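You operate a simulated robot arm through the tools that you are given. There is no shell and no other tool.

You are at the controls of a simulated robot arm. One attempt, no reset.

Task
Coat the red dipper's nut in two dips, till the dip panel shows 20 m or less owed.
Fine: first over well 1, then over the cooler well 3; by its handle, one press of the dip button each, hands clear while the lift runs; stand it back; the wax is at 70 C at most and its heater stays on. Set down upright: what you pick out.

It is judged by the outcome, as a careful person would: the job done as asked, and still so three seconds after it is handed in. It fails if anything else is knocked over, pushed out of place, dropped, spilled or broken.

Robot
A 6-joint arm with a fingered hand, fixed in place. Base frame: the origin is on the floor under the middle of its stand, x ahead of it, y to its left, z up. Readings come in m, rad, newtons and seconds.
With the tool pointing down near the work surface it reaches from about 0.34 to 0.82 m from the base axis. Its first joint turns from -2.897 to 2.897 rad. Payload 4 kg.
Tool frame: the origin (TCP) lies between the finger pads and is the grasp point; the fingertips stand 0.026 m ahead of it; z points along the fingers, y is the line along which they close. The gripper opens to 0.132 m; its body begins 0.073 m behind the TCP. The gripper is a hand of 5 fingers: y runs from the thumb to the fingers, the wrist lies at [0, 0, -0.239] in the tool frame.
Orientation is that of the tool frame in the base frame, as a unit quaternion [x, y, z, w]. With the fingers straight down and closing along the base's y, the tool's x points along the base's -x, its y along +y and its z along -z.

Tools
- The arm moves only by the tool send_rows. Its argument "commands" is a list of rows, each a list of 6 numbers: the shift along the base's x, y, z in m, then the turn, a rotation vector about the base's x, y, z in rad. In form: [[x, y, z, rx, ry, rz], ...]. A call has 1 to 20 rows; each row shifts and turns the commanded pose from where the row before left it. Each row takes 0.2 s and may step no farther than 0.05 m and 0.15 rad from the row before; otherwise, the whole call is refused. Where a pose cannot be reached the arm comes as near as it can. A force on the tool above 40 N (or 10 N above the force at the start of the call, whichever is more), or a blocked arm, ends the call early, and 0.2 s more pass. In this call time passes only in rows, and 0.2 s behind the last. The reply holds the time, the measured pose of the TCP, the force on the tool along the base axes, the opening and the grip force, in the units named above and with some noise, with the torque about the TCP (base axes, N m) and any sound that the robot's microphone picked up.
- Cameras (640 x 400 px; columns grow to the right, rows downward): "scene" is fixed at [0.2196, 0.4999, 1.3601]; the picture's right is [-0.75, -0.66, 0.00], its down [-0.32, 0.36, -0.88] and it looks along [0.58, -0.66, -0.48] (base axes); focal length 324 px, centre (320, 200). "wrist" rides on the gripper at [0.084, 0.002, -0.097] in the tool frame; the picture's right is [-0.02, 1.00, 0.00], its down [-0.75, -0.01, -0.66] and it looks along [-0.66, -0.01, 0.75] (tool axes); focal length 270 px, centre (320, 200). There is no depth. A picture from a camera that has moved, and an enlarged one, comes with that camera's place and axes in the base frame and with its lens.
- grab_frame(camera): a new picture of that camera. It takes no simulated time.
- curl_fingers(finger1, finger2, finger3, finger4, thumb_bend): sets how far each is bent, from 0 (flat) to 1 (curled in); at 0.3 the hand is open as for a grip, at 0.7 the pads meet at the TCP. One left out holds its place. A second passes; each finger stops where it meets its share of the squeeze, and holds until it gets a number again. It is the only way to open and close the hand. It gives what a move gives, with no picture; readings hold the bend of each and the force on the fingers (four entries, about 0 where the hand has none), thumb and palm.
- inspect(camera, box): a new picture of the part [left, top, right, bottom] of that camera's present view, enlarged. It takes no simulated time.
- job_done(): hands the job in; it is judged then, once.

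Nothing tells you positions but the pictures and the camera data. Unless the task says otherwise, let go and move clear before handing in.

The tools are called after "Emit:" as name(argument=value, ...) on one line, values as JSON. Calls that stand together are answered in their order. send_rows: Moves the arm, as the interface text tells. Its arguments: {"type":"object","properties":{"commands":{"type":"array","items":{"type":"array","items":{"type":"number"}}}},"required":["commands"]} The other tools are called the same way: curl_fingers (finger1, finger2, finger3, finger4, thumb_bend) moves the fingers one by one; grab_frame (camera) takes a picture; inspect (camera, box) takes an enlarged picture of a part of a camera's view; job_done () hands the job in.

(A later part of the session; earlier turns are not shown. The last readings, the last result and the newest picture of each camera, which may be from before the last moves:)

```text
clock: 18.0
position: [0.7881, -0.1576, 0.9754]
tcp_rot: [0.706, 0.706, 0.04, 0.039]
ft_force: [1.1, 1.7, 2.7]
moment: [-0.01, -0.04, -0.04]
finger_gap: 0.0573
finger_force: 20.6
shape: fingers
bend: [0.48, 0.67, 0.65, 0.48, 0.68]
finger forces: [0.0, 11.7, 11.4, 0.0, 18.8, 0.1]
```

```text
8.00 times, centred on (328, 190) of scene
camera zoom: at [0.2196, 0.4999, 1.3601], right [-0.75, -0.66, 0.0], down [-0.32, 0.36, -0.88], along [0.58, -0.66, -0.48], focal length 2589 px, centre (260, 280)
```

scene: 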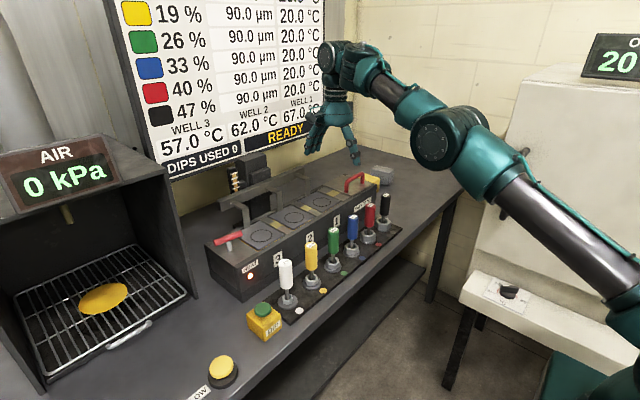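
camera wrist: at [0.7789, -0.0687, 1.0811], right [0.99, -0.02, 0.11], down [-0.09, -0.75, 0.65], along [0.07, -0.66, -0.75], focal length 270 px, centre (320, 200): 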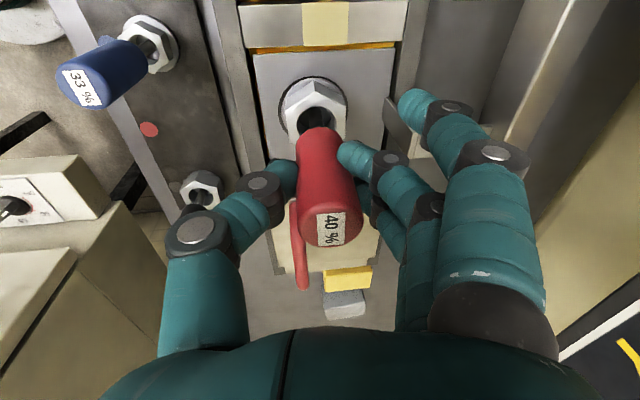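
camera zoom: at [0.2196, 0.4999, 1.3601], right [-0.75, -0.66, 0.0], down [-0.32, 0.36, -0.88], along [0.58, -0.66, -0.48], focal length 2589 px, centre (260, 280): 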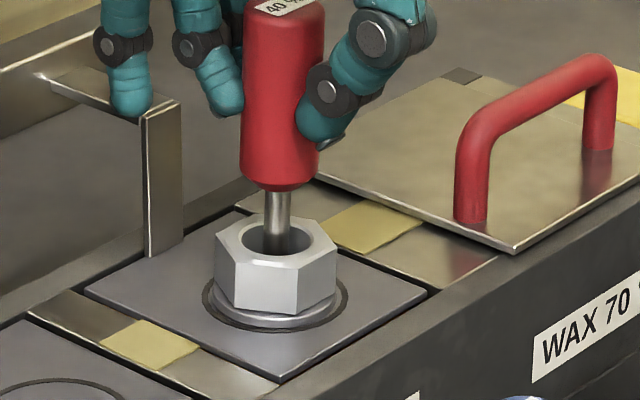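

The force flipped to +2.7 N, so the nut is now on the plate. I'll release gently in stages.

Emit:
curl_fingers(finger2=0.6, finger3=0.6, thumb_bend=0.6)

Emit:
curl_fingers(finger2=0.48, finger3=0.48, thumb_bend=0.45)

Emit:
inspect(camera="scene", box=[280, 140, 380, 220])

Emit:
grab_frame(camera="wrist")

```text
clock: 19.0
position: [0.7869, -0.1573, 0.9732]
tcp_rot: [0.705, 0.707, 0.039, 0.039]
ft_force: [0.4, 0.2, 0.0]
moment: [-0.02, 0.01, 0.02]
finger_gap: 0.0627
finger_force: 0.7
shape: fingers
bend: [0.48, 0.6, 0.59, 0.48, 0.6]
finger forces: [0.0, 0.0, 0.7, 0.0, 0.0, 0.0]
```

```text
clock: 20.0
position: [0.7869, -0.1578, 0.9748]
tcp_rot: [0.705, 0.707, 0.039, 0.039]
ft_force: [0.0, 0.9, -0.5]
moment: [0.0, 0.01, 0.0]
finger_gap: 0.0856
finger_force: 0.1
shape: fingers
bend: [0.48, 0.48, 0.48, 0.48, 0.45]
finger forces: [0.0, 0.0, 0.0, 0.0, 0.1, 0.0]
```

```text
5.00 times, centred on (330, 180) of scene
camera zoom: at [0.2196, 0.4999, 1.3601], right [-0.75, -0.66, 0.0], down [-0.32, 0.36, -0.88], along [0.58, -0.66, -0.48], focal length 1618 px, centre (270, 300)
```

zoom: 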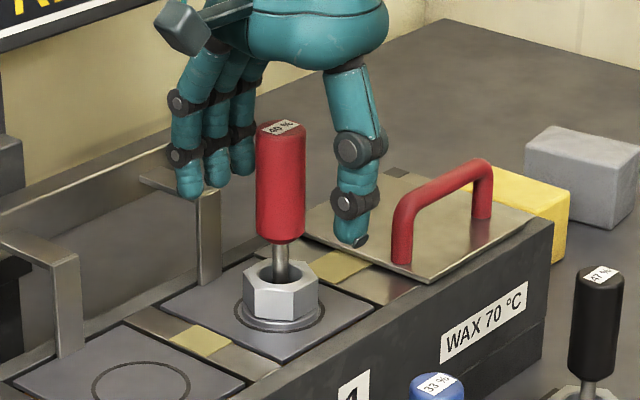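

```text
taken
camera wrist: at [0.778, -0.0729, 1.072], right [0.99, -0.02, 0.11], down [-0.09, -0.75, 0.65], along [0.07, -0.66, -0.75], focal length 270 px, centre (320, 200)
```

wrist: 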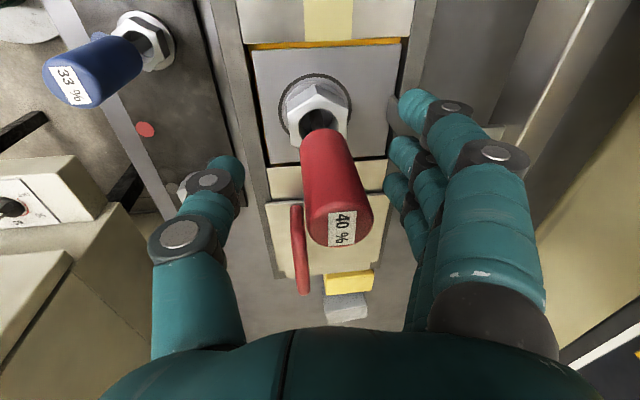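

The red dipper stands upright inside the circle of well 1. I'll back the hand straight up and off it, easing slightly toward the robot for reach.

Emit:
send_rows(commands=[[0, 0, 0.015, 0, 0, 0], [-0.002, 0, 0.015, 0, 0, 0], [-0.003, 0, 0.015, 0, 0, 0]])

Emit:
inspect(camera="scene", box=[280, 120, 380, 220])

Emit:
grab_frame(camera="wrist")

```text
clock: 20.8
position: [0.7814, -0.1569, 1.0193]
tcp_rot: [0.706, 0.706, 0.038, 0.039]
ft_force: [0.5, -0.4, 0.3]
moment: [0.0, 0.01, 0.0]
finger_gap: 0.0862
finger_force: 0.0
shape: fingers
bend: [0.48, 0.48, 0.48, 0.48, 0.45]
finger forces: [0.1, 0.0, 0.1, 0.0, 0.1, 0.0]
```

```text
4.00 times, centred on (330, 170) of scene
camera zoom: at [0.2196, 0.4999, 1.3601], right [-0.75, -0.66, 0.0], down [-0.32, 0.36, -0.88], along [0.58, -0.66, -0.48], focal length 1295 px, centre (280, 320)
```

zoom: 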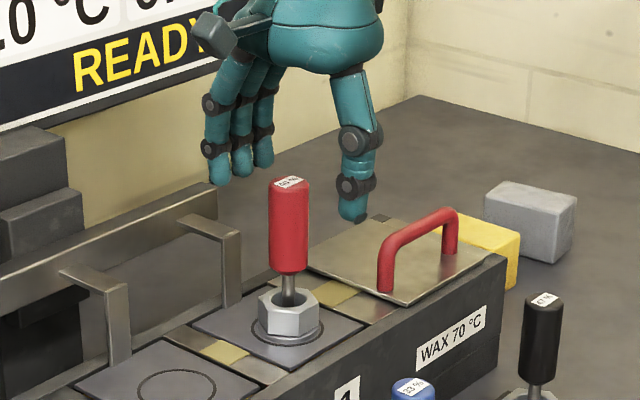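

```text
taken
camera wrist: at [0.7724, -0.0727, 1.1164], right [0.99, -0.02, 0.11], down [-0.09, -0.75, 0.65], along [0.07, -0.66, -0.75], focal length 270 px, centre (320, 200)
```

wrist: 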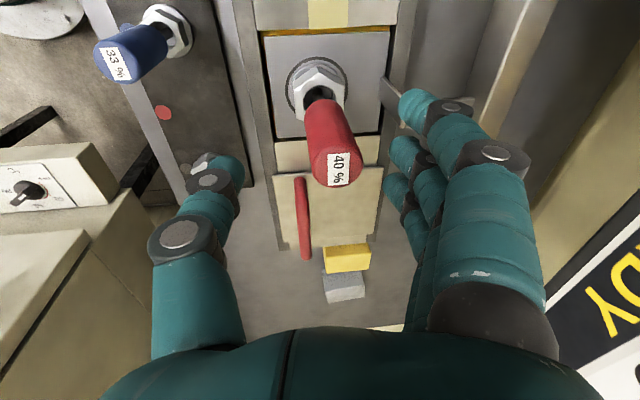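

The fingers are close to the handle on the +x side, so I'll open them wider and then rise clear.

Emit:
curl_fingers(finger1=0.3, finger2=0.3, finger3=0.3, finger4=0.3, thumb_bend=0.4)

Emit:
send_rows(commands=[[-0.003, 0, 0.012, 0, 0, 0], [-0.006, 0, 0.015, 0, 0, 0], [-0.008, 0, 0.018, 0, 0, 0]])

Emit:
inspect(camera="scene", box=[280, 100, 380, 220])

Emit:
grab_frame(camera="wrist")

```text
clock: 21.8
position: [0.7817, -0.1576, 1.0195]
tcp_rot: [0.705, 0.707, 0.038, 0.04]
ft_force: [0.8, 0.3, 0.4]
moment: [0.03, -0.01, 0.01]
finger_gap: 0.1227
finger_force: 0.0
shape: fingers
bend: [0.3, 0.3, 0.3, 0.3, 0.4]
finger forces: [0.0, 0.1, 0.0, 0.1, 0.0, 0.0]
```

```text
clock: 22.6
position: [0.7557, -0.1619, 1.0628]
tcp_rot: [0.705, 0.707, 0.037, 0.042]
ft_force: [0.9, -0.7, 0.5]
moment: [0.03, -0.01, -0.01]
finger_gap: 0.1223
finger_force: 0.0
shape: fingers
bend: [0.3, 0.3, 0.3, 0.3, 0.4]
finger forces: [0.0, 0.0, 0.0, 0.0, 0.1, 0.0]
out of reach, approached as far as the arm can: row 1, 2
```

```text
3.33 times, centred on (330, 160) of scene
camera zoom: at [0.2196, 0.4999, 1.3601], right [-0.75, -0.66, 0.0], down [-0.32, 0.36, -0.88], along [0.58, -0.66, -0.48], focal length 1079 px, centre (287, 333)
```

zoom: 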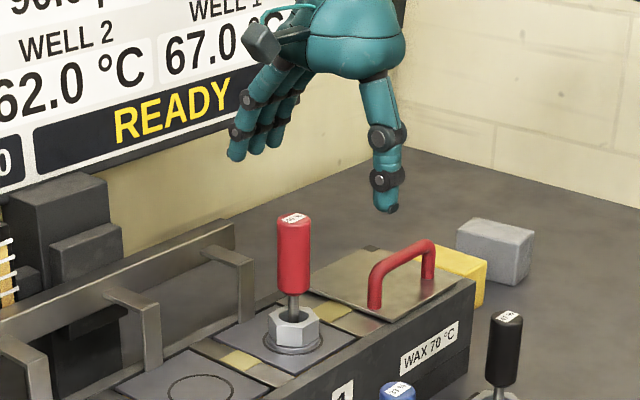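

```text
taken
camera wrist: at [0.7463, -0.0768, 1.1592], right [0.99, -0.02, 0.11], down [-0.09, -0.75, 0.66], along [0.07, -0.66, -0.75], focal length 270 px, centre (320, 200)
```

wrist: 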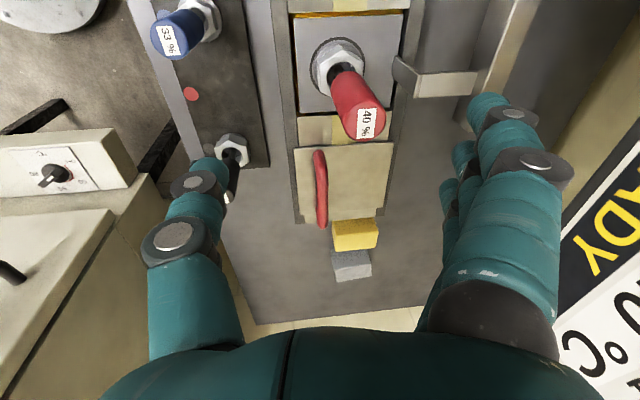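

The hand is clear and the dipper stands on well 1. I'll swing up and over toward the DIP button, bringing the tool back to vertical on the way.

Emit:
send_rows(commands=[[-0.03, 0, 0.02, 0, 0.037, 0], [-0.03, 0.02, 0.02, 0, 0.037, 0], [-0.03, 0.035, 0, 0, 0.036, 0], [-0.003, 0.044, -0.01, 0, 0, 0], [-0.003, 0.044, -0.01, 0, 0, 0], [-0.003, 0.044, -0.01, 0, 0, 0], [-0.003, 0.044, -0.01, 0, 0, 0], [-0.003, 0.044, -0.01, 0, 0, 0], [-0.003, 0.044, -0.01, 0, 0, 0], [-0.003, 0.044, -0.01, 0, 0, 0]])

Emit:
curl_fingers(finger1=1.0, finger4=1.0)

Emit:
grab_frame(camera="wrist")

Emit:
grab_frame(camera="scene")

```text
clock: 24.8
position: [0.6455, 0.1984, 1.0298]
tcp_rot: [0.707, 0.707, 0.001, 0.0]
ft_force: [-0.4, 0.0, 0.1]
moment: [0.01, -0.01, 0.02]
finger_gap: 0.1224
finger_force: 0.1
shape: fingers
bend: [0.3, 0.3, 0.3, 0.3, 0.4]
finger forces: [0.0, 0.1, 0.0, 0.0, 0.0, 0.0]
```

```text
clock: 25.8
position: [0.6453, 0.1967, 1.0304]
tcp_rot: [0.706, 0.708, 0.0, 0.001]
ft_force: [0.4, 0.0, 0.0]
moment: [0.01, 0.0, -0.01]
finger_gap: 0.058
finger_force: 0.1
shape: fingers
bend: [1.0, 0.3, 0.3, 1.0, 0.4]
finger forces: [0.0, 0.0, 0.0, 0.1, 0.1, 0.0]
```

```text
taken
camera wrist: at [0.6464, 0.2832, 1.1279], right [1.0, -0.02, 0.0], down [-0.01, -0.75, 0.66], along [-0.01, -0.66, -0.75], focal length 270 px, centre (320, 200)
```

wrist: 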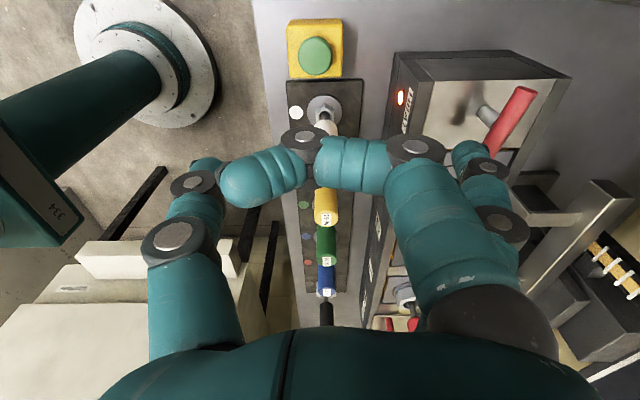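

```text
taken
```

scene: 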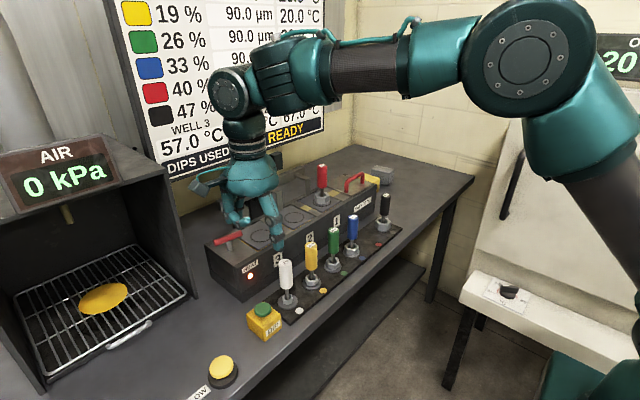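

The DIP button cap is at about (0.640, 0.207), z 0.815. I'll pinch the two middle fingers and thumb together for pressing, move over the button, and look.

Emit:
curl_fingers(finger2=0.72, finger3=0.72, thumb_bend=0.68)

Emit:
send_rows(commands=[[-0.004, 0.01, -0.04, 0, 0, 0], [0, 0, -0.04, 0, 0, 0], [0, 0, -0.04, 0, 0, 0]])

Emit:
grab_frame(camera="wrist")

Emit:
inspect(camera="scene", box=[200, 190, 340, 350])

```text
clock: 26.8
position: [0.6443, 0.1978, 1.0297]
tcp_rot: [0.707, 0.708, 0.0, 0.0]
ft_force: [-0.3, -0.5, -0.2]
moment: [0.01, -0.01, 0.01]
finger_gap: 0.0448
finger_force: 0.0
shape: fingers
bend: [1.0, 0.72, 0.72, 1.0, 0.68]
finger forces: [0.0, 0.0, 0.0, 0.0, 0.0, 0.0]
```

```text
clock: 27.6
position: [0.6412, 0.21, 0.9112]
tcp_rot: [0.706, 0.708, 0.0, 0.0]
ft_force: [0.9, 0.4, 0.7]
moment: [0.0, -0.02, 0.02]
finger_gap: 0.0448
finger_force: 0.2
shape: fingers
bend: [1.0, 0.72, 0.72, 1.0, 0.68]
finger forces: [0.1, 0.1, 0.1, 0.0, 0.0, 0.0]
```

```text
taken
camera wrist: at [0.6425, 0.2944, 1.0089], right [1.0, -0.02, 0.0], down [-0.01, -0.75, 0.66], along [-0.01, -0.66, -0.75], focal length 270 px, centre (320, 200)
```

wrist: 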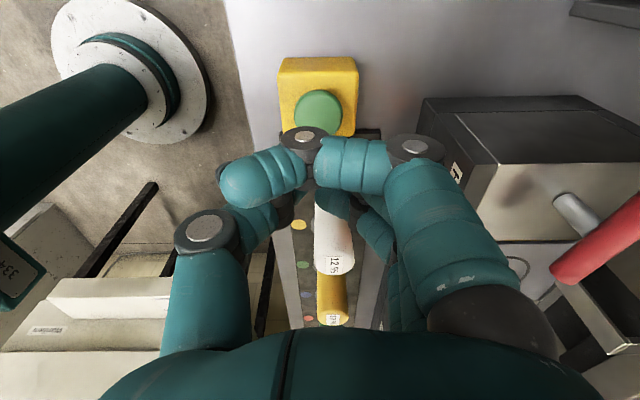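

```text
2.50 times, centred on (270, 270) of scene
camera zoom: at [0.2196, 0.4999, 1.3601], right [-0.75, -0.66, 0.0], down [-0.32, 0.36, -0.88], along [0.58, -0.66, -0.48], focal length 809 px, centre (445, 25)
```

zoom: 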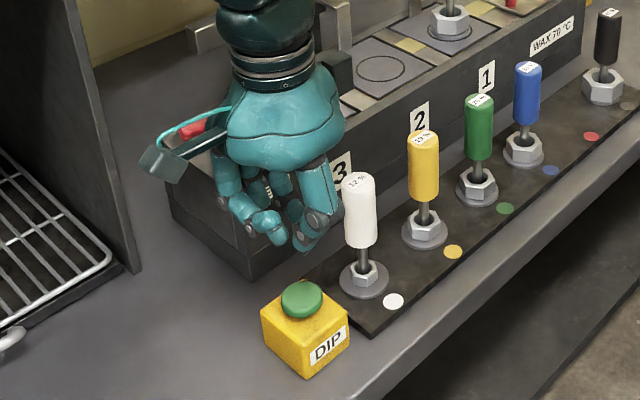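

The pinch tips are right above the button and the curled outer fingers are higher. I'll lower to just above the cap.

Emit:
send_rows(commands=[[0, -0.002, -0.03, 0, 0, 0], [0, 0, -0.022, 0, 0, 0]])

Emit:
grab_frame(camera="wrist")

Emit:
inspect(camera="scene", box=[220, 220, 320, 350])

```text
clock: 28.2
position: [0.6426, 0.2069, 0.8584]
tcp_rot: [0.706, 0.708, 0.0, 0.0]
ft_force: [-0.4, 0.0, -0.3]
moment: [-0.02, 0.02, -0.04]
finger_gap: 0.0449
finger_force: 0.0
shape: fingers
bend: [1.0, 0.72, 0.72, 1.0, 0.68]
finger forces: [0.0, 0.1, 0.0, 0.0, 0.0, 0.0]
```

```text
taken
camera wrist: at [0.6439, 0.2923, 0.9575], right [1.0, -0.02, 0.0], down [-0.01, -0.75, 0.66], along [-0.01, -0.66, -0.75], focal length 270 px, centre (320, 200)
```

wrist: 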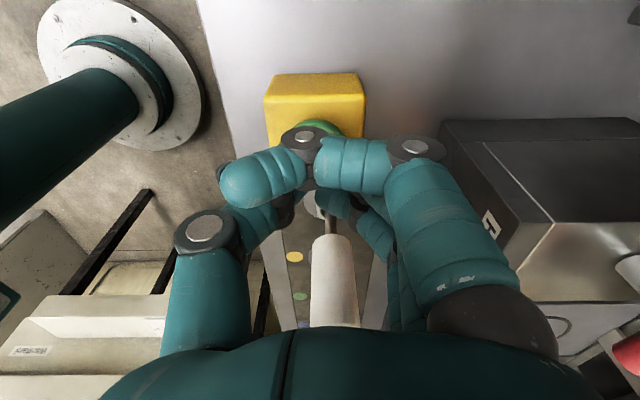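

```text
3.08 times, centred on (270, 285) of scene
camera zoom: at [0.2196, 0.4999, 1.3601], right [-0.75, -0.66, 0.0], down [-0.32, 0.36, -0.88], along [0.58, -0.66, -0.48], focal length 996 px, centre (474, -62)
```

zoom: 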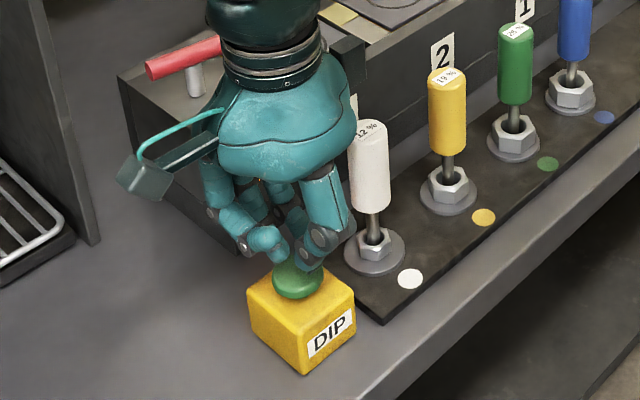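

The tips are centred above the cap. I'll press down in small steps.

Emit:
send_rows(commands=[[0, 0.001, -0.006, 0, 0, 0], [0, 0, -0.006, 0, 0, 0], [0, 0, -0.004, 0, 0, 0]])

Emit:
inspect(camera="scene", box=[220, 220, 320, 350])

Emit:
inspect(camera="scene", box=[100, 0, 360, 180])

```text
clock: 29.0
position: [0.6416, 0.209, 0.8446]
tcp_rot: [0.706, 0.708, 0.0, 0.001]
ft_force: [-1.6, -0.9, 7.8]
moment: [-0.02, 0.2, 0.02]
finger_gap: 0.0447
finger_force: 4.0
shape: fingers
bend: [1.0, 0.72, 0.72, 1.0, 0.68]
finger forces: [0.1, 0.0, 0.0, 0.1, 8.3, 0.0]
heard: click
```

```text
3.08 times, centred on (270, 285) of scene
camera zoom: at [0.2196, 0.4999, 1.3601], right [-0.75, -0.66, 0.0], down [-0.32, 0.36, -0.88], along [0.58, -0.66, -0.48], focal length 996 px, centre (474, -62)
```

zoom: 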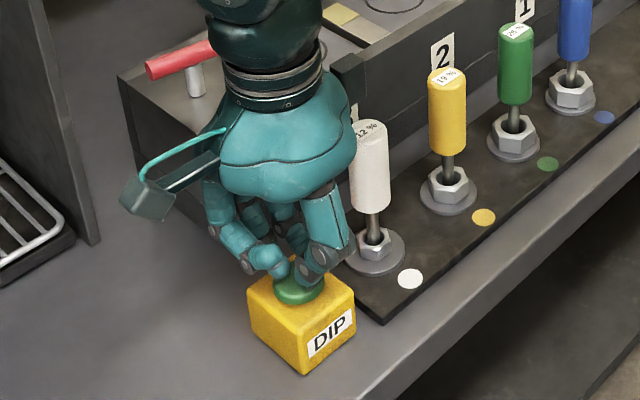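

```text
2.22 times, centred on (230, 90) of scene
camera zoom: at [0.2196, 0.4999, 1.3601], right [-0.75, -0.66, 0.0], down [-0.32, 0.36, -0.88], along [0.58, -0.66, -0.48], focal length 719 px, centre (520, 444)
```

zoom: 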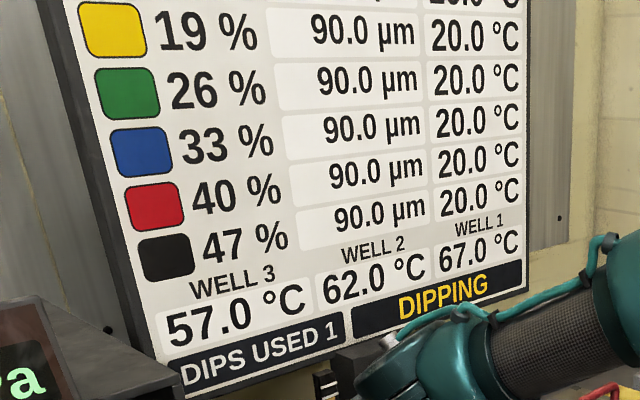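

Click heard: the panel says DIPPING with 1 dip used. I'll raise straight off the button and back away from the lift.

Emit:
send_rows(commands=[[0, 0, 0.03, 0, 0, 0], [0, 0, 0.045, 0, 0, 0], [-0.02, 0, 0.04, 0, 0, 0], [-0.04, 0, 0.02, 0, 0, 0], [-0.04, 0, 0, 0, 0, 0]])

Emit:
grab_frame(camera="scene")

Emit:
grab_frame(camera="wrist")

```text
clock: 30.2
position: [0.5395, 0.2069, 0.9794]
tcp_rot: [0.707, 0.707, 0.0, -0.001]
ft_force: [-1.2, 0.0, -0.7]
moment: [0.02, 0.0, -0.03]
finger_gap: 0.0446
finger_force: 0.0
shape: fingers
bend: [1.0, 0.72, 0.72, 1.0, 0.68]
finger forces: [0.0, 0.0, 0.0, 0.0, 0.0, 0.0]
```

```text
taken
```

scene: 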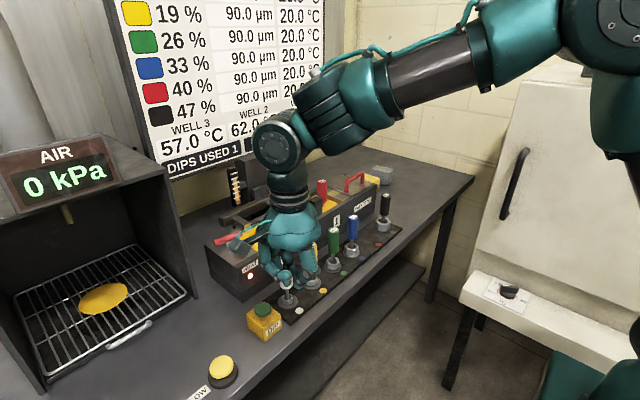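

```text
taken
camera wrist: at [0.541, 0.2931, 1.0768], right [1.0, -0.02, 0.0], down [-0.01, -0.75, 0.66], along [-0.01, -0.66, -0.75], focal length 270 px, centre (320, 200)
```

wrist: 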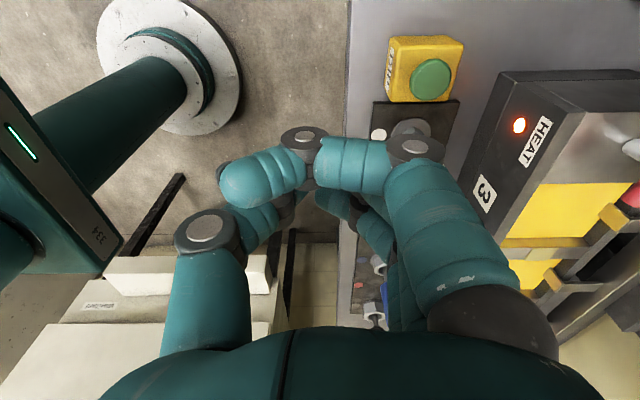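

The lift is running. I'll pull the arm back to the start area so it stays clear and I can see the panel and wells.

Emit:
send_rows(commands=[[-0.0085, -0.0372, 0.021, 0, 0, 0], [-0.0085, -0.0372, 0.021, 0, 0, 0], [-0.0085, -0.0372, 0.021, 0, 0, 0], [-0.0085, -0.0372, 0.021, 0, 0, 0], [-0.0085, -0.0372, 0.021, 0, 0, 0], [-0.0085, -0.0372, 0.021, 0, 0, 0], [-0.0085, -0.0372, 0.021, 0, 0, 0], [-0.0085, -0.0372, 0.021, 0, 0, 0], [-0.0085, -0.0372, 0.021, 0, 0, 0], [-0.0085, -0.0372, 0.021, 0, 0, 0]])

Emit:
grab_frame(camera="scene")

Emit:
inspect(camera="scene", box=[100, 0, 360, 180])

Emit:
inspect(camera="scene", box=[200, 150, 420, 290])

```text
clock: 32.4
position: [0.4566, -0.1617, 1.189]
tcp_rot: [0.706, 0.708, 0.0, -0.001]
ft_force: [-0.4, 0.0, 0.1]
moment: [0.0, 0.0, 0.02]
finger_gap: 0.0446
finger_force: 0.1
shape: fingers
bend: [1.0, 0.72, 0.72, 1.0, 0.68]
finger forces: [0.0, 0.1, 0.0, 0.0, 0.0, 0.0]
```

```text
taken
```

scene: 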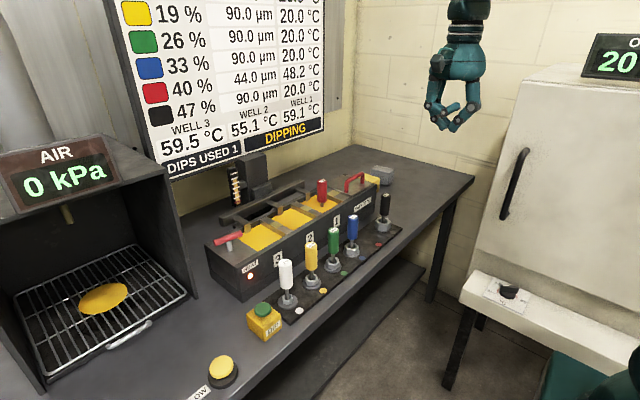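

```text
2.22 times, centred on (230, 90) of scene
camera zoom: at [0.2196, 0.4999, 1.3601], right [-0.75, -0.66, 0.0], down [-0.32, 0.36, -0.88], along [0.58, -0.66, -0.48], focal length 719 px, centre (520, 444)
```

zoom: 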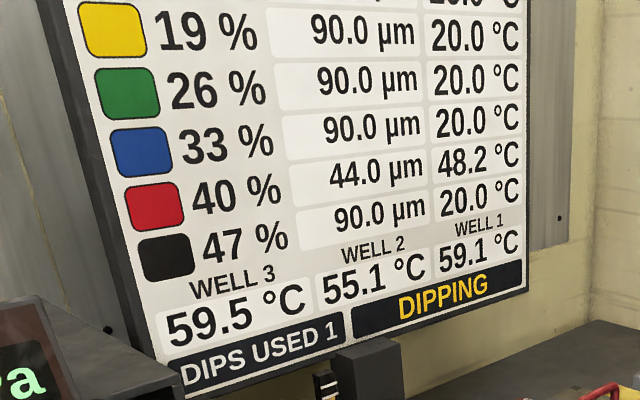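

```text
2.86 times, centred on (310, 220) of scene
camera zoom: at [0.2196, 0.4999, 1.3601], right [-0.75, -0.66, 0.0], down [-0.32, 0.36, -0.88], along [0.58, -0.66, -0.48], focal length 925 px, centre (349, 143)
```

zoom: 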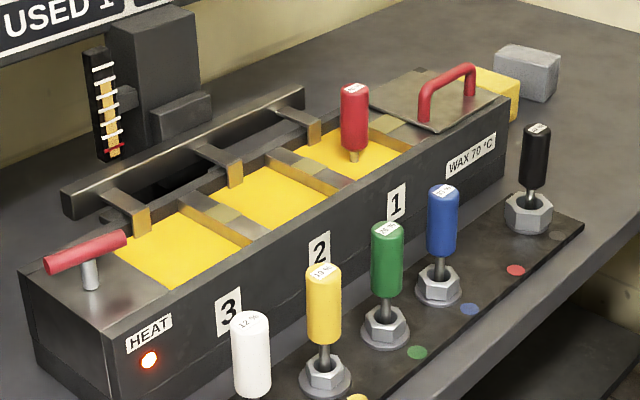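

The dip is in progress: red's owed is down to 44 µm, its nut is at 48 °C, and the wells have shifted temperature. I'll wait, clear of the lift, for it to finish.

Emit:
send_rows(commands=[[0, 0, 0, 0, 0, 0], [0, 0, 0, 0, 0, 0], [0, 0, 0, 0, 0, 0], [0, 0, 0, 0, 0, 0], [0, 0, 0, 0, 0, 0], [0, 0, 0, 0, 0, 0], [0, 0, 0, 0, 0, 0], [0, 0, 0, 0, 0, 0], [0, 0, 0, 0, 0, 0], [0, 0, 0, 0, 0, 0]])

Emit:
inspect(camera="scene", box=[100, 0, 360, 180])

Emit:
inspect(camera="scene", box=[200, 150, 420, 290])

```text
clock: 34.6
position: [0.4587, -0.1629, 1.1899]
tcp_rot: [0.707, 0.708, -0.001, 0.0]
ft_force: [0.5, 0.0, 0.4]
moment: [0.01, -0.04, 0.03]
finger_gap: 0.0449
finger_force: 0.1
shape: fingers
bend: [1.0, 0.72, 0.72, 1.0, 0.68]
finger forces: [0.1, 0.1, 0.0, 0.1, 0.0, 0.0]
```

```text
2.22 times, centred on (230, 90) of scene
camera zoom: at [0.2196, 0.4999, 1.3601], right [-0.75, -0.66, 0.0], down [-0.32, 0.36, -0.88], along [0.58, -0.66, -0.48], focal length 719 px, centre (520, 444)
```

zoom: 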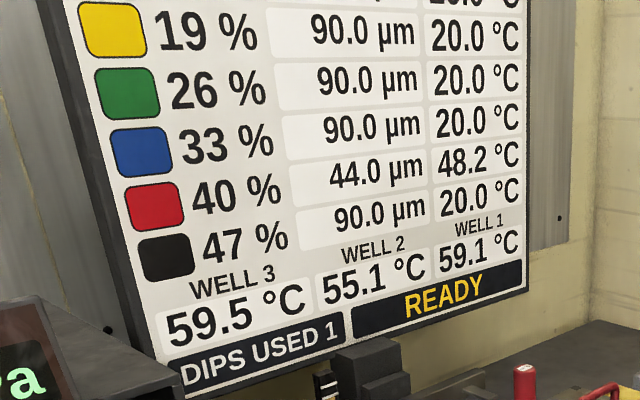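

```text
2.86 times, centred on (310, 220) of scene
camera zoom: at [0.2196, 0.4999, 1.3601], right [-0.75, -0.66, 0.0], down [-0.32, 0.36, -0.88], along [0.58, -0.66, -0.48], focal length 925 px, centre (349, 143)
```

zoom: 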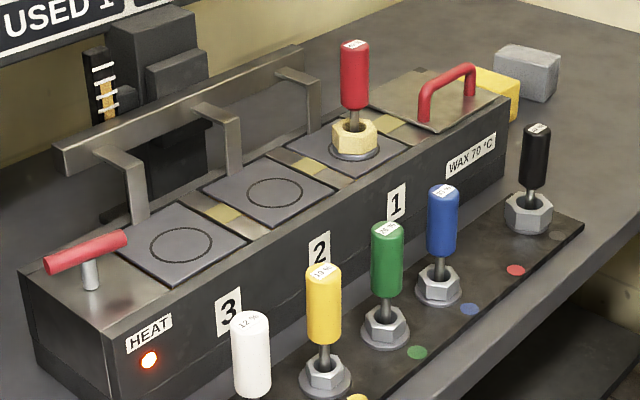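

The lift is back up and the panel reads READY. Red has its first coat, with 44.0 µm owed and the nut at 48.2 °C. I'll open the hand and wait a few seconds to see whether the temperatures drift with time.

Emit:
curl_fingers(finger1=0.48, finger2=0.48, finger3=0.48, finger4=0.48, thumb_bend=0.45)

Emit:
send_rows(commands=[[0, 0, 0, 0, 0, 0], [0, 0, 0, 0, 0, 0], [0, 0, 0, 0, 0, 0], [0, 0, 0, 0, 0, 0], [0, 0, 0, 0, 0, 0], [0, 0, 0, 0, 0, 0], [0, 0, 0, 0, 0, 0], [0, 0, 0, 0, 0, 0], [0, 0, 0, 0, 0, 0], [0, 0, 0, 0, 0, 0], [0, 0, 0, 0, 0, 0], [0, 0, 0, 0, 0, 0], [0, 0, 0, 0, 0, 0], [0, 0, 0, 0, 0, 0], [0, 0, 0, 0, 0, 0], [0, 0, 0, 0, 0, 0], [0, 0, 0, 0, 0, 0], [0, 0, 0, 0, 0, 0], [0, 0, 0, 0, 0, 0], [0, 0, 0, 0, 0, 0]])

Emit:
inspect(camera="scene", box=[100, 0, 360, 180])

Emit:
inspect(camera="scene", box=[280, 140, 380, 220])

```text
clock: 35.6
position: [0.4578, -0.1617, 1.189]
tcp_rot: [0.707, 0.708, 0.0, 0.0]
ft_force: [-0.4, -0.1, -0.3]
moment: [0.0, 0.01, 0.01]
finger_gap: 0.0851
finger_force: 0.0
shape: fingers
bend: [0.48, 0.48, 0.48, 0.48, 0.45]
finger forces: [0.0, 0.1, 0.0, 0.1, 0.0, 0.0]
```

```text
clock: 39.8
position: [0.4573, -0.1607, 1.1898]
tcp_rot: [0.706, 0.708, -0.001, 0.0]
ft_force: [0.0, -0.2, -0.1]
moment: [-0.02, -0.01, -0.01]
finger_gap: 0.0852
finger_force: 0.2
shape: fingers
bend: [0.48, 0.48, 0.48, 0.48, 0.45]
finger forces: [0.0, 0.0, 0.0, 0.0, 0.0, 0.1]
```

```text
2.22 times, centred on (230, 90) of scene
camera zoom: at [0.2196, 0.4999, 1.3601], right [-0.75, -0.66, 0.0], down [-0.32, 0.36, -0.88], along [0.58, -0.66, -0.48], focal length 719 px, centre (520, 444)
```

zoom: 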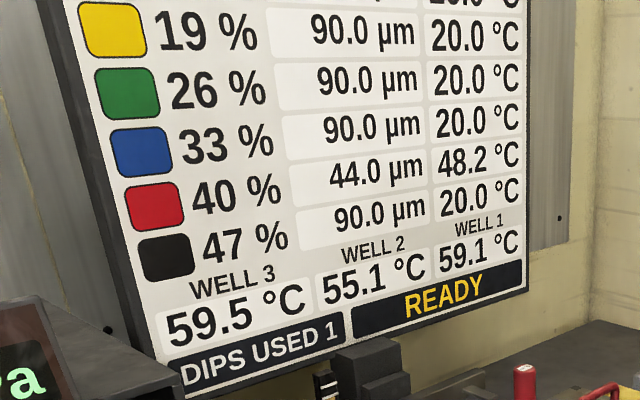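

```text
5.00 times, centred on (330, 180) of scene
camera zoom: at [0.2196, 0.4999, 1.3601], right [-0.75, -0.66, 0.0], down [-0.32, 0.36, -0.88], along [0.58, -0.66, -0.48], focal length 1618 px, centre (270, 300)
```

zoom: 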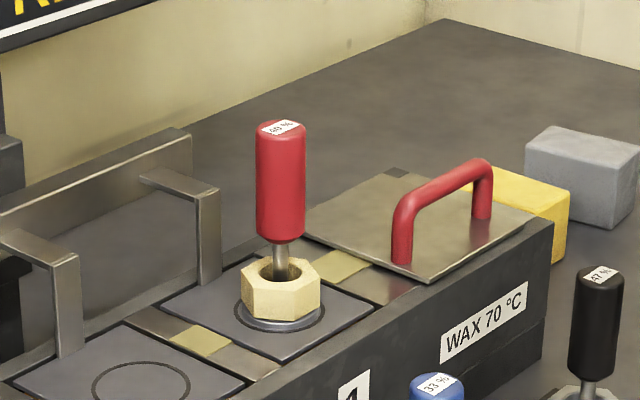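

Temperatures change only with dips, not with time, so I'll proceed with the plan as given: pick the red dipper up from well 1 and take it to well 3. I'm opening the hand, adding the same 0.11 rad tilt, and approaching above the handle.

Emit:
curl_fingers(finger1=0.3, finger2=0.3, finger3=0.3, finger4=0.3, thumb_bend=0.38)

Emit:
send_rows(commands=[[0.0375, 0.0004, -0.0156, 0, -0.01375, 0], [0.0375, 0.0004, -0.0156, 0, -0.01375, 0], [0.0375, 0.0004, -0.0156, 0, -0.01375, 0], [0.0375, 0.0004, -0.0156, 0, -0.01375, 0], [0.0375, 0.0004, -0.0156, 0, -0.01375, 0], [0.0375, 0.0004, -0.0156, 0, -0.01375, 0], [0.0375, 0.0004, -0.0156, 0, -0.01375, 0], [0.0325, 0.0004, -0.0136, 0, -0.01375, 0]])

Emit:
grab_frame(camera="wrist")

Emit:
inspect(camera="scene", box=[280, 100, 380, 220])

```text
clock: 40.8
position: [0.4578, -0.162, 1.1901]
tcp_rot: [0.706, 0.708, 0.0, 0.0]
ft_force: [-0.5, 0.2, 0.2]
moment: [0.04, -0.01, 0.0]
finger_gap: 0.1257
finger_force: 0.0
shape: fingers
bend: [0.3, 0.3, 0.3, 0.3, 0.38]
finger forces: [0.0, 0.1, 0.0, 0.1, 0.0, 0.0]
```

```text
clock: 42.6
position: [0.7524, -0.1596, 1.0667]
tcp_rot: [0.705, 0.707, 0.038, 0.042]
ft_force: [0.1, 0.8, 1.1]
moment: [-0.03, -0.02, -0.04]
finger_gap: 0.1257
finger_force: 0.0
shape: fingers
bend: [0.3, 0.3, 0.3, 0.3, 0.38]
finger forces: [0.0, 0.1, 0.0, 0.1, 0.0, 0.1]
```

```text
taken
camera wrist: at [0.7424, -0.0737, 1.1642], right [0.99, -0.02, 0.11], down [-0.09, -0.75, 0.66], along [0.07, -0.66, -0.75], focal length 270 px, centre (320, 200)
```

wrist: 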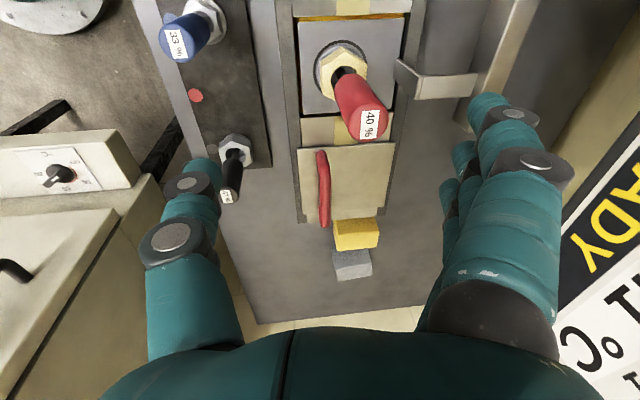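

```text
3.33 times, centred on (330, 160) of scene
camera zoom: at [0.2196, 0.4999, 1.3601], right [-0.75, -0.66, 0.0], down [-0.32, 0.36, -0.88], along [0.58, -0.66, -0.48], focal length 1079 px, centre (287, 333)
```

zoom: 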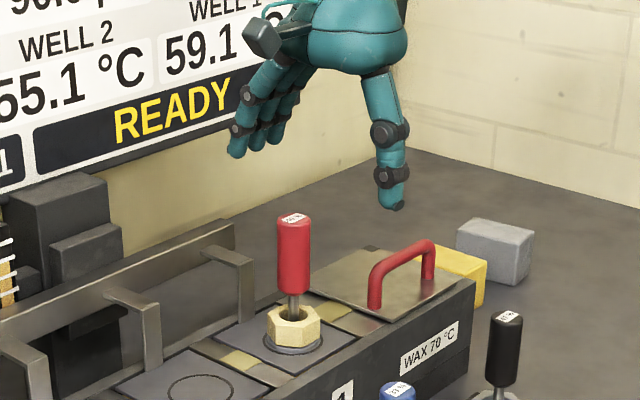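

The handle top is at about (0.793, -0.156). I'll retrace the exit path downward around it.

Emit:
send_rows(commands=[[0.009, 0.0005, -0.016, 0, 0, 0], [0.009, 0.0005, -0.016, 0, 0, 0], [0.008, 0.0, -0.015, 0, 0, 0]])

Emit:
grab_frame(camera="wrist")

Emit:
inspect(camera="scene", box=[280, 120, 380, 220])

```text
clock: 43.4
position: [0.7789, -0.159, 1.0201]
tcp_rot: [0.706, 0.706, 0.039, 0.04]
ft_force: [-0.2, -0.5, 0.6]
moment: [-0.01, 0.01, -0.04]
finger_gap: 0.1255
finger_force: 0.1
shape: fingers
bend: [0.3, 0.3, 0.3, 0.3, 0.38]
finger forces: [0.0, 0.0, 0.1, 0.0, 0.0, 0.1]
```

```text
taken
camera wrist: at [0.7694, -0.0732, 1.1178], right [0.99, -0.02, 0.11], down [-0.09, -0.75, 0.65], along [0.07, -0.66, -0.75], focal length 270 px, centre (320, 200)
```

wrist: 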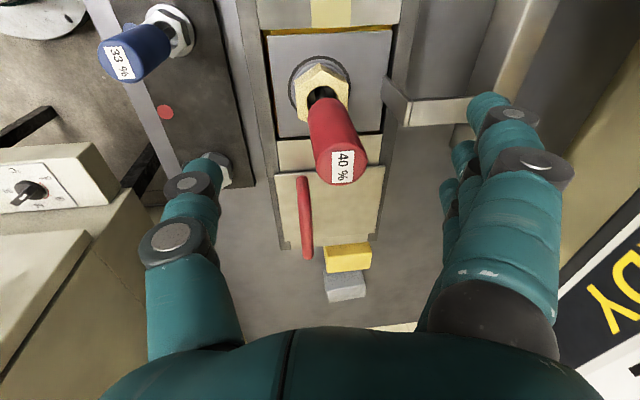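

```text
4.00 times, centred on (330, 170) of scene
camera zoom: at [0.2196, 0.4999, 1.3601], right [-0.75, -0.66, 0.0], down [-0.32, 0.36, -0.88], along [0.58, -0.66, -0.48], focal length 1295 px, centre (280, 320)
```

zoom: 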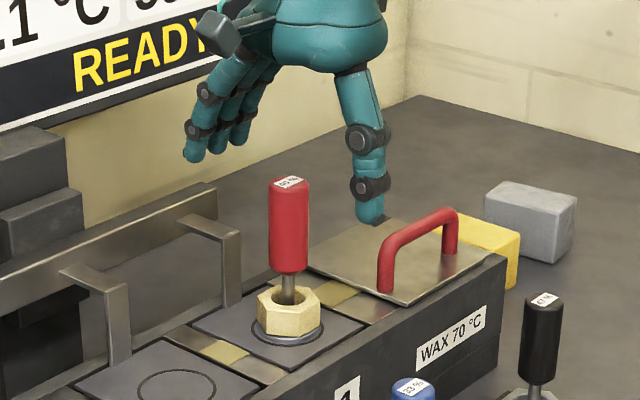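

All clear. I'll lower to the grip height used before.

Emit:
send_rows(commands=[[0.005, 0.0, -0.015, 0, 0, 0], [0.004, 0.0005, -0.015, 0, 0, 0], [0.003, 0.0005, -0.014, 0, 0, 0]])

Emit:
curl_fingers(finger1=0.48, finger2=0.56, finger3=0.56, finger4=0.48, thumb_bend=0.55)

Emit:
grab_frame(camera="wrist")

Emit:
inspect(camera="scene", box=[280, 140, 380, 220])

```text
clock: 44.2
position: [0.7901, -0.1581, 0.9735]
tcp_rot: [0.706, 0.706, 0.039, 0.04]
ft_force: [-0.6, -0.3, -0.9]
moment: [0.04, 0.02, 0.0]
finger_gap: 0.1257
finger_force: 0.1
shape: fingers
bend: [0.3, 0.3, 0.3, 0.3, 0.38]
finger forces: [0.0, 0.1, 0.1, 0.0, 0.1, 0.0]
```

```text
clock: 45.2
position: [0.7891, -0.1584, 0.9744]
tcp_rot: [0.705, 0.707, 0.039, 0.038]
ft_force: [0.1, -0.1, 0.3]
moment: [-0.01, 0.03, 0.0]
finger_gap: 0.0712
finger_force: 0.0
shape: fingers
bend: [0.48, 0.56, 0.56, 0.48, 0.55]
finger forces: [0.0, 0.0, 0.1, 0.0, 0.1, 0.0]
```

```text
taken
camera wrist: at [0.7804, -0.0724, 1.0726], right [0.99, -0.02, 0.11], down [-0.09, -0.75, 0.65], along [0.07, -0.66, -0.75], focal length 270 px, centre (320, 200)
```

wrist: 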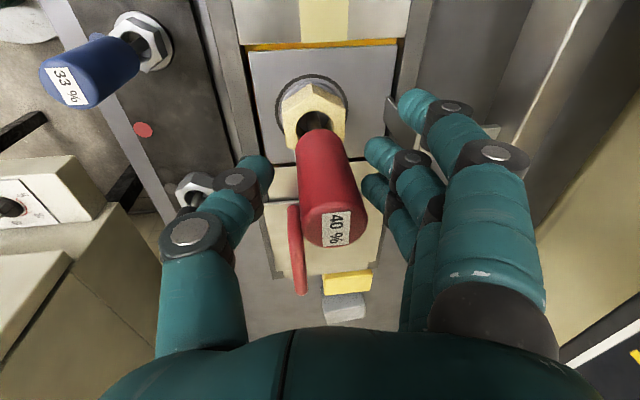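

```text
5.00 times, centred on (330, 180) of scene
camera zoom: at [0.2196, 0.4999, 1.3601], right [-0.75, -0.66, 0.0], down [-0.32, 0.36, -0.88], along [0.58, -0.66, -0.48], focal length 1618 px, centre (270, 300)
```

zoom: 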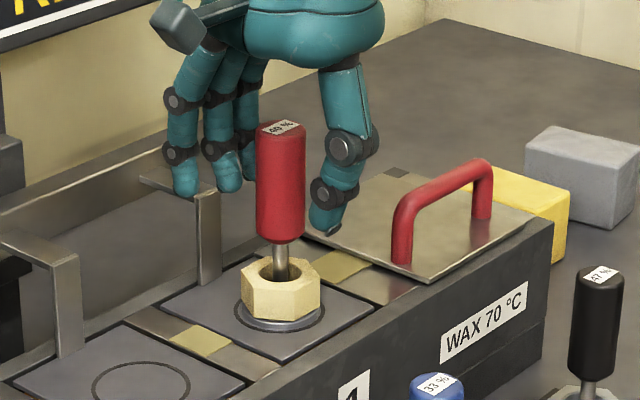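

The handle sits a little closer to the fingers than the thumb. I'll shift 3 mm in +x, then close.

Emit:
send_rows(commands=[[0.003, 0.0, 0, 0, 0, 0]])

Emit:
curl_fingers(finger2=0.78, finger3=0.78, thumb_bend=0.78)

Emit:
grab_frame(camera="wrist")

Emit:
inspect(camera="scene", box=[280, 140, 380, 220])

```text
clock: 45.6
position: [0.7927, -0.1565, 0.9758]
tcp_rot: [0.707, 0.706, 0.038, 0.039]
ft_force: [-0.2, -0.5, -0.4]
moment: [0.03, -0.01, 0.02]
finger_gap: 0.0711
finger_force: 0.1
shape: fingers
bend: [0.48, 0.56, 0.56, 0.48, 0.55]
finger forces: [0.0, 0.0, 0.0, 0.0, 0.0, 0.1]
```

```text
clock: 46.6
position: [0.7928, -0.1574, 0.9763]
tcp_rot: [0.705, 0.707, 0.038, 0.039]
ft_force: [0.3, -0.4, 0.6]
moment: [-0.02, -0.03, 0.0]
finger_gap: 0.0585
finger_force: 18.4
shape: fingers
bend: [0.48, 0.69, 0.65, 0.48, 0.67]
finger forces: [0.0, 8.7, 10.1, 0.0, 18.3, 0.0]
```

```text
taken
camera wrist: at [0.7836, -0.0723, 1.0732], right [0.99, -0.02, 0.11], down [-0.09, -0.75, 0.65], along [0.07, -0.66, -0.75], focal length 270 px, centre (320, 200)
```

wrist: 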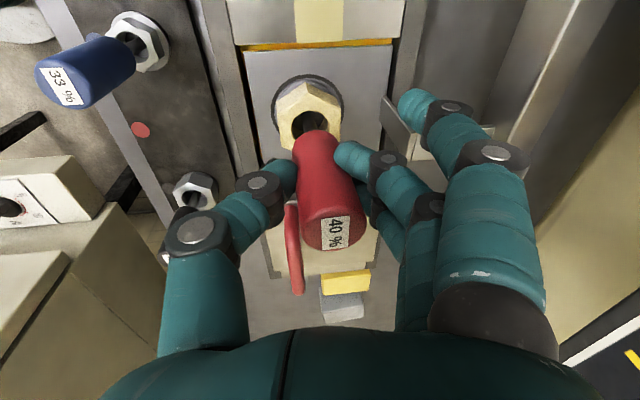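

```text
5.00 times, centred on (330, 180) of scene
camera zoom: at [0.2196, 0.4999, 1.3601], right [-0.75, -0.66, 0.0], down [-0.32, 0.36, -0.88], along [0.58, -0.66, -0.48], focal length 1618 px, centre (270, 300)
```

zoom: 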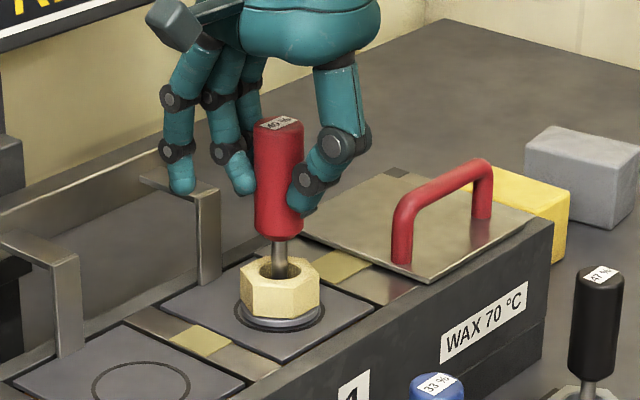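

It's gripped well. I'll lift slightly and traverse across to above well 3.

Emit:
send_rows(commands=[[-0.002, 0, 0.01, 0, 0, 0], [-0.006, 0, 0.012, 0, 0, 0], [-0.008, 0, 0.01, 0, 0, 0], [0, 0.02, 0.002, 0, 0, 0], [0, 0.035, 0, 0, 0, 0], [0, 0.035, 0, 0, 0, 0], [0, 0.035, 0, 0, 0, 0], [0, 0.035, 0, 0, 0, 0], [0, 0.035, 0, 0, 0, 0], [0, 0.03, 0, 0, 0, 0]])

Emit:
grab_frame(camera="wrist")

Emit:
inspect(camera="scene", box=[200, 130, 340, 270])

```text
clock: 48.8
position: [0.7774, 0.0663, 1.007]
tcp_rot: [0.706, 0.706, 0.039, 0.04]
ft_force: [0.5, -0.2, -2.6]
moment: [-0.05, 0.02, 0.01]
finger_gap: 0.0581
finger_force: 19.5
shape: fingers
bend: [0.48, 0.69, 0.65, 0.48, 0.67]
finger forces: [0.0, 8.9, 10.1, 0.0, 18.2, 0.0]
```

```text
taken
camera wrist: at [0.7681, 0.152, 1.1058], right [0.99, -0.02, 0.11], down [-0.09, -0.75, 0.65], along [0.07, -0.66, -0.75], focal length 270 px, centre (320, 200)
```

wrist: 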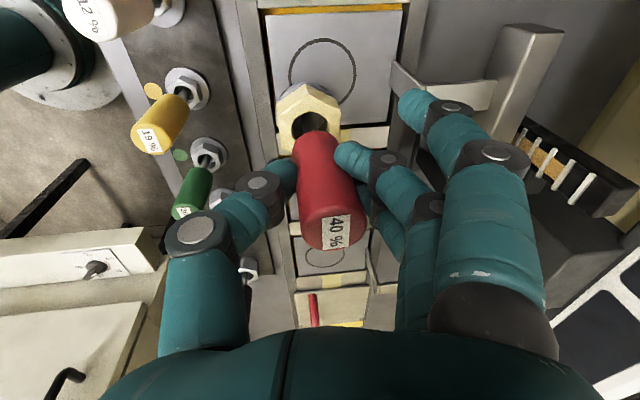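

```text
2.86 times, centred on (270, 200) of scene
camera zoom: at [0.2196, 0.4999, 1.3601], right [-0.75, -0.66, 0.0], down [-0.32, 0.36, -0.88], along [0.58, -0.66, -0.48], focal length 925 px, centre (463, 200)
```

zoom: 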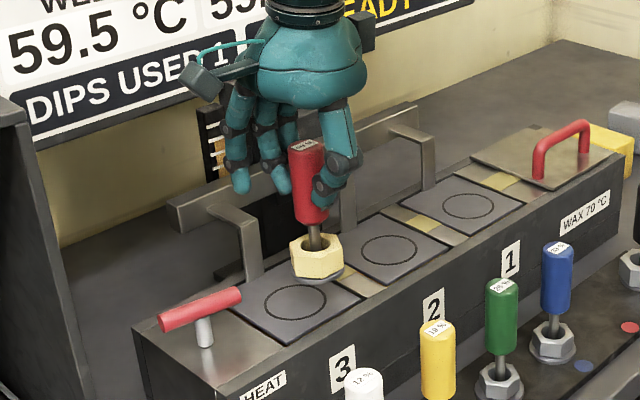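

I need about +16 mm in x and +13 mm in y to centre on well 3's circle. I'll move there while lowering to just above the plate.

Emit:
send_rows(commands=[[0.006, 0.006, -0.006, 0, 0, 0], [0.006, 0.0043, -0.008, 0, 0, 0], [0.004, 0.003, -0.008, 0, 0, 0]])

Emit:
inspect(camera="wrist", box=[220, 20, 440, 170])

Emit:
inspect(camera="scene", box=[225, 190, 315, 260])

```text
clock: 49.6
position: [0.7931, 0.0803, 0.9881]
tcp_rot: [0.705, 0.707, 0.038, 0.039]
ft_force: [0.1, -0.1, -2.5]
moment: [0.01, -0.03, 0.0]
finger_gap: 0.0578
finger_force: 18.8
shape: fingers
bend: [0.48, 0.69, 0.65, 0.48, 0.67]
finger forces: [0.0, 8.9, 10.1, 0.0, 18.2, 0.0]
```

```text
2.67 times, centred on (330, 95) of wrist
camera zoom: at [0.784, 0.1653, 1.0844], right [0.99, -0.02, 0.11], down [-0.09, -0.75, 0.65], along [0.07, -0.66, -0.75], focal length 721 px, centre (293, 480)
```

zoom: 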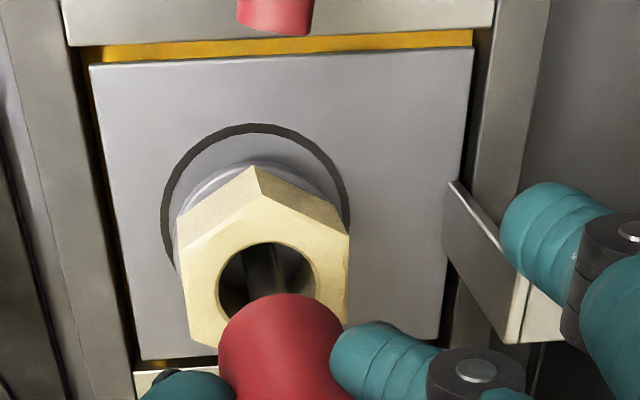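

```text
5.71 times, centred on (270, 225) of scene
camera zoom: at [0.2196, 0.4999, 1.3601], right [-0.75, -0.66, 0.0], down [-0.32, 0.36, -0.88], along [0.58, -0.66, -0.48], focal length 1850 px, centre (606, 57)
```

zoom: 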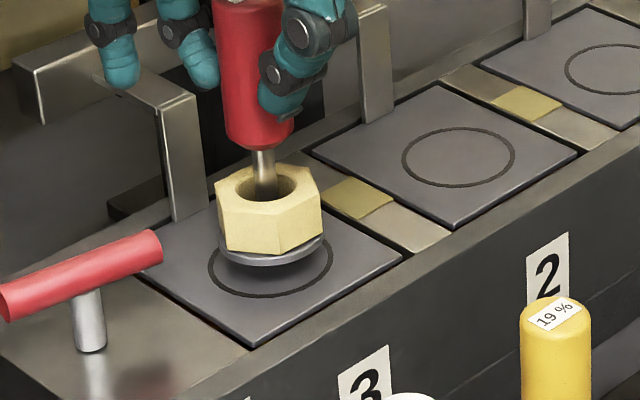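

It's centred within about 2 mm. I'll lower toward contact in small steps.

Emit:
send_rows(commands=[[0, 0, -0.004, 0, 0, 0], [0, 0, -0.003, 0, 0, 0], [0, 0, -0.002, 0, 0, 0]])

Emit:
inspect(camera="scene", box=[225, 190, 315, 260])

```text
clock: 50.4
position: [0.793, 0.0814, 0.9771]
tcp_rot: [0.705, 0.707, 0.039, 0.039]
ft_force: [0.4, 0.0, -2.9]
moment: [0.0, -0.01, 0.02]
finger_gap: 0.0582
finger_force: 18.9
shape: fingers
bend: [0.48, 0.69, 0.65, 0.48, 0.67]
finger forces: [0.0, 9.1, 10.1, 0.0, 18.1, 0.1]
```

```text
5.71 times, centred on (270, 225) of scene
camera zoom: at [0.2196, 0.4999, 1.3601], right [-0.75, -0.66, 0.0], down [-0.32, 0.36, -0.88], along [0.58, -0.66, -0.48], focal length 1850 px, centre (606, 57)
```

zoom: 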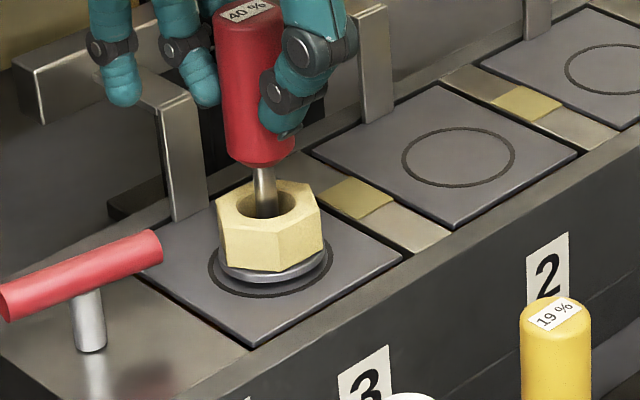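

It's well centred. I'll take the last few millimetres slowly.

Emit:
send_rows(commands=[[0, 0, -0.0012, 0, 0, 0], [0, 0, -0.001, 0, 0, 0]])

Emit:
inspect(camera="scene", box=[225, 190, 315, 260])

```text
clock: 51.0
position: [0.7927, 0.0803, 0.9762]
tcp_rot: [0.706, 0.706, 0.038, 0.039]
ft_force: [0.3, -0.1, -2.3]
moment: [0.04, 0.02, 0.0]
finger_gap: 0.0582
finger_force: 18.8
shape: fingers
bend: [0.48, 0.69, 0.65, 0.48, 0.67]
finger forces: [0.0, 8.9, 10.1, 0.0, 18.2, 0.0]
```

```text
5.71 times, centred on (270, 225) of scene
camera zoom: at [0.2196, 0.4999, 1.3601], right [-0.75, -0.66, 0.0], down [-0.32, 0.36, -0.88], along [0.58, -0.66, -0.48], focal length 1850 px, centre (606, 57)
```

zoom: 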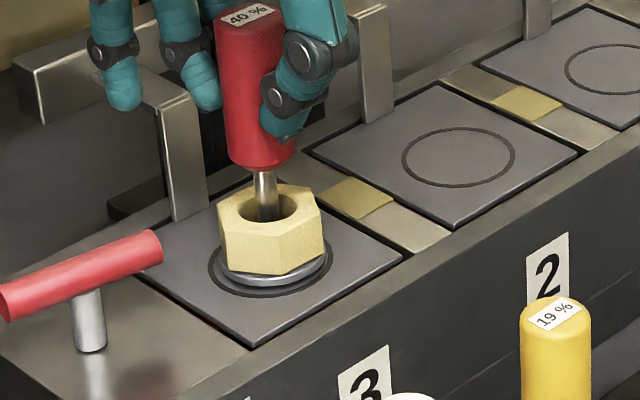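

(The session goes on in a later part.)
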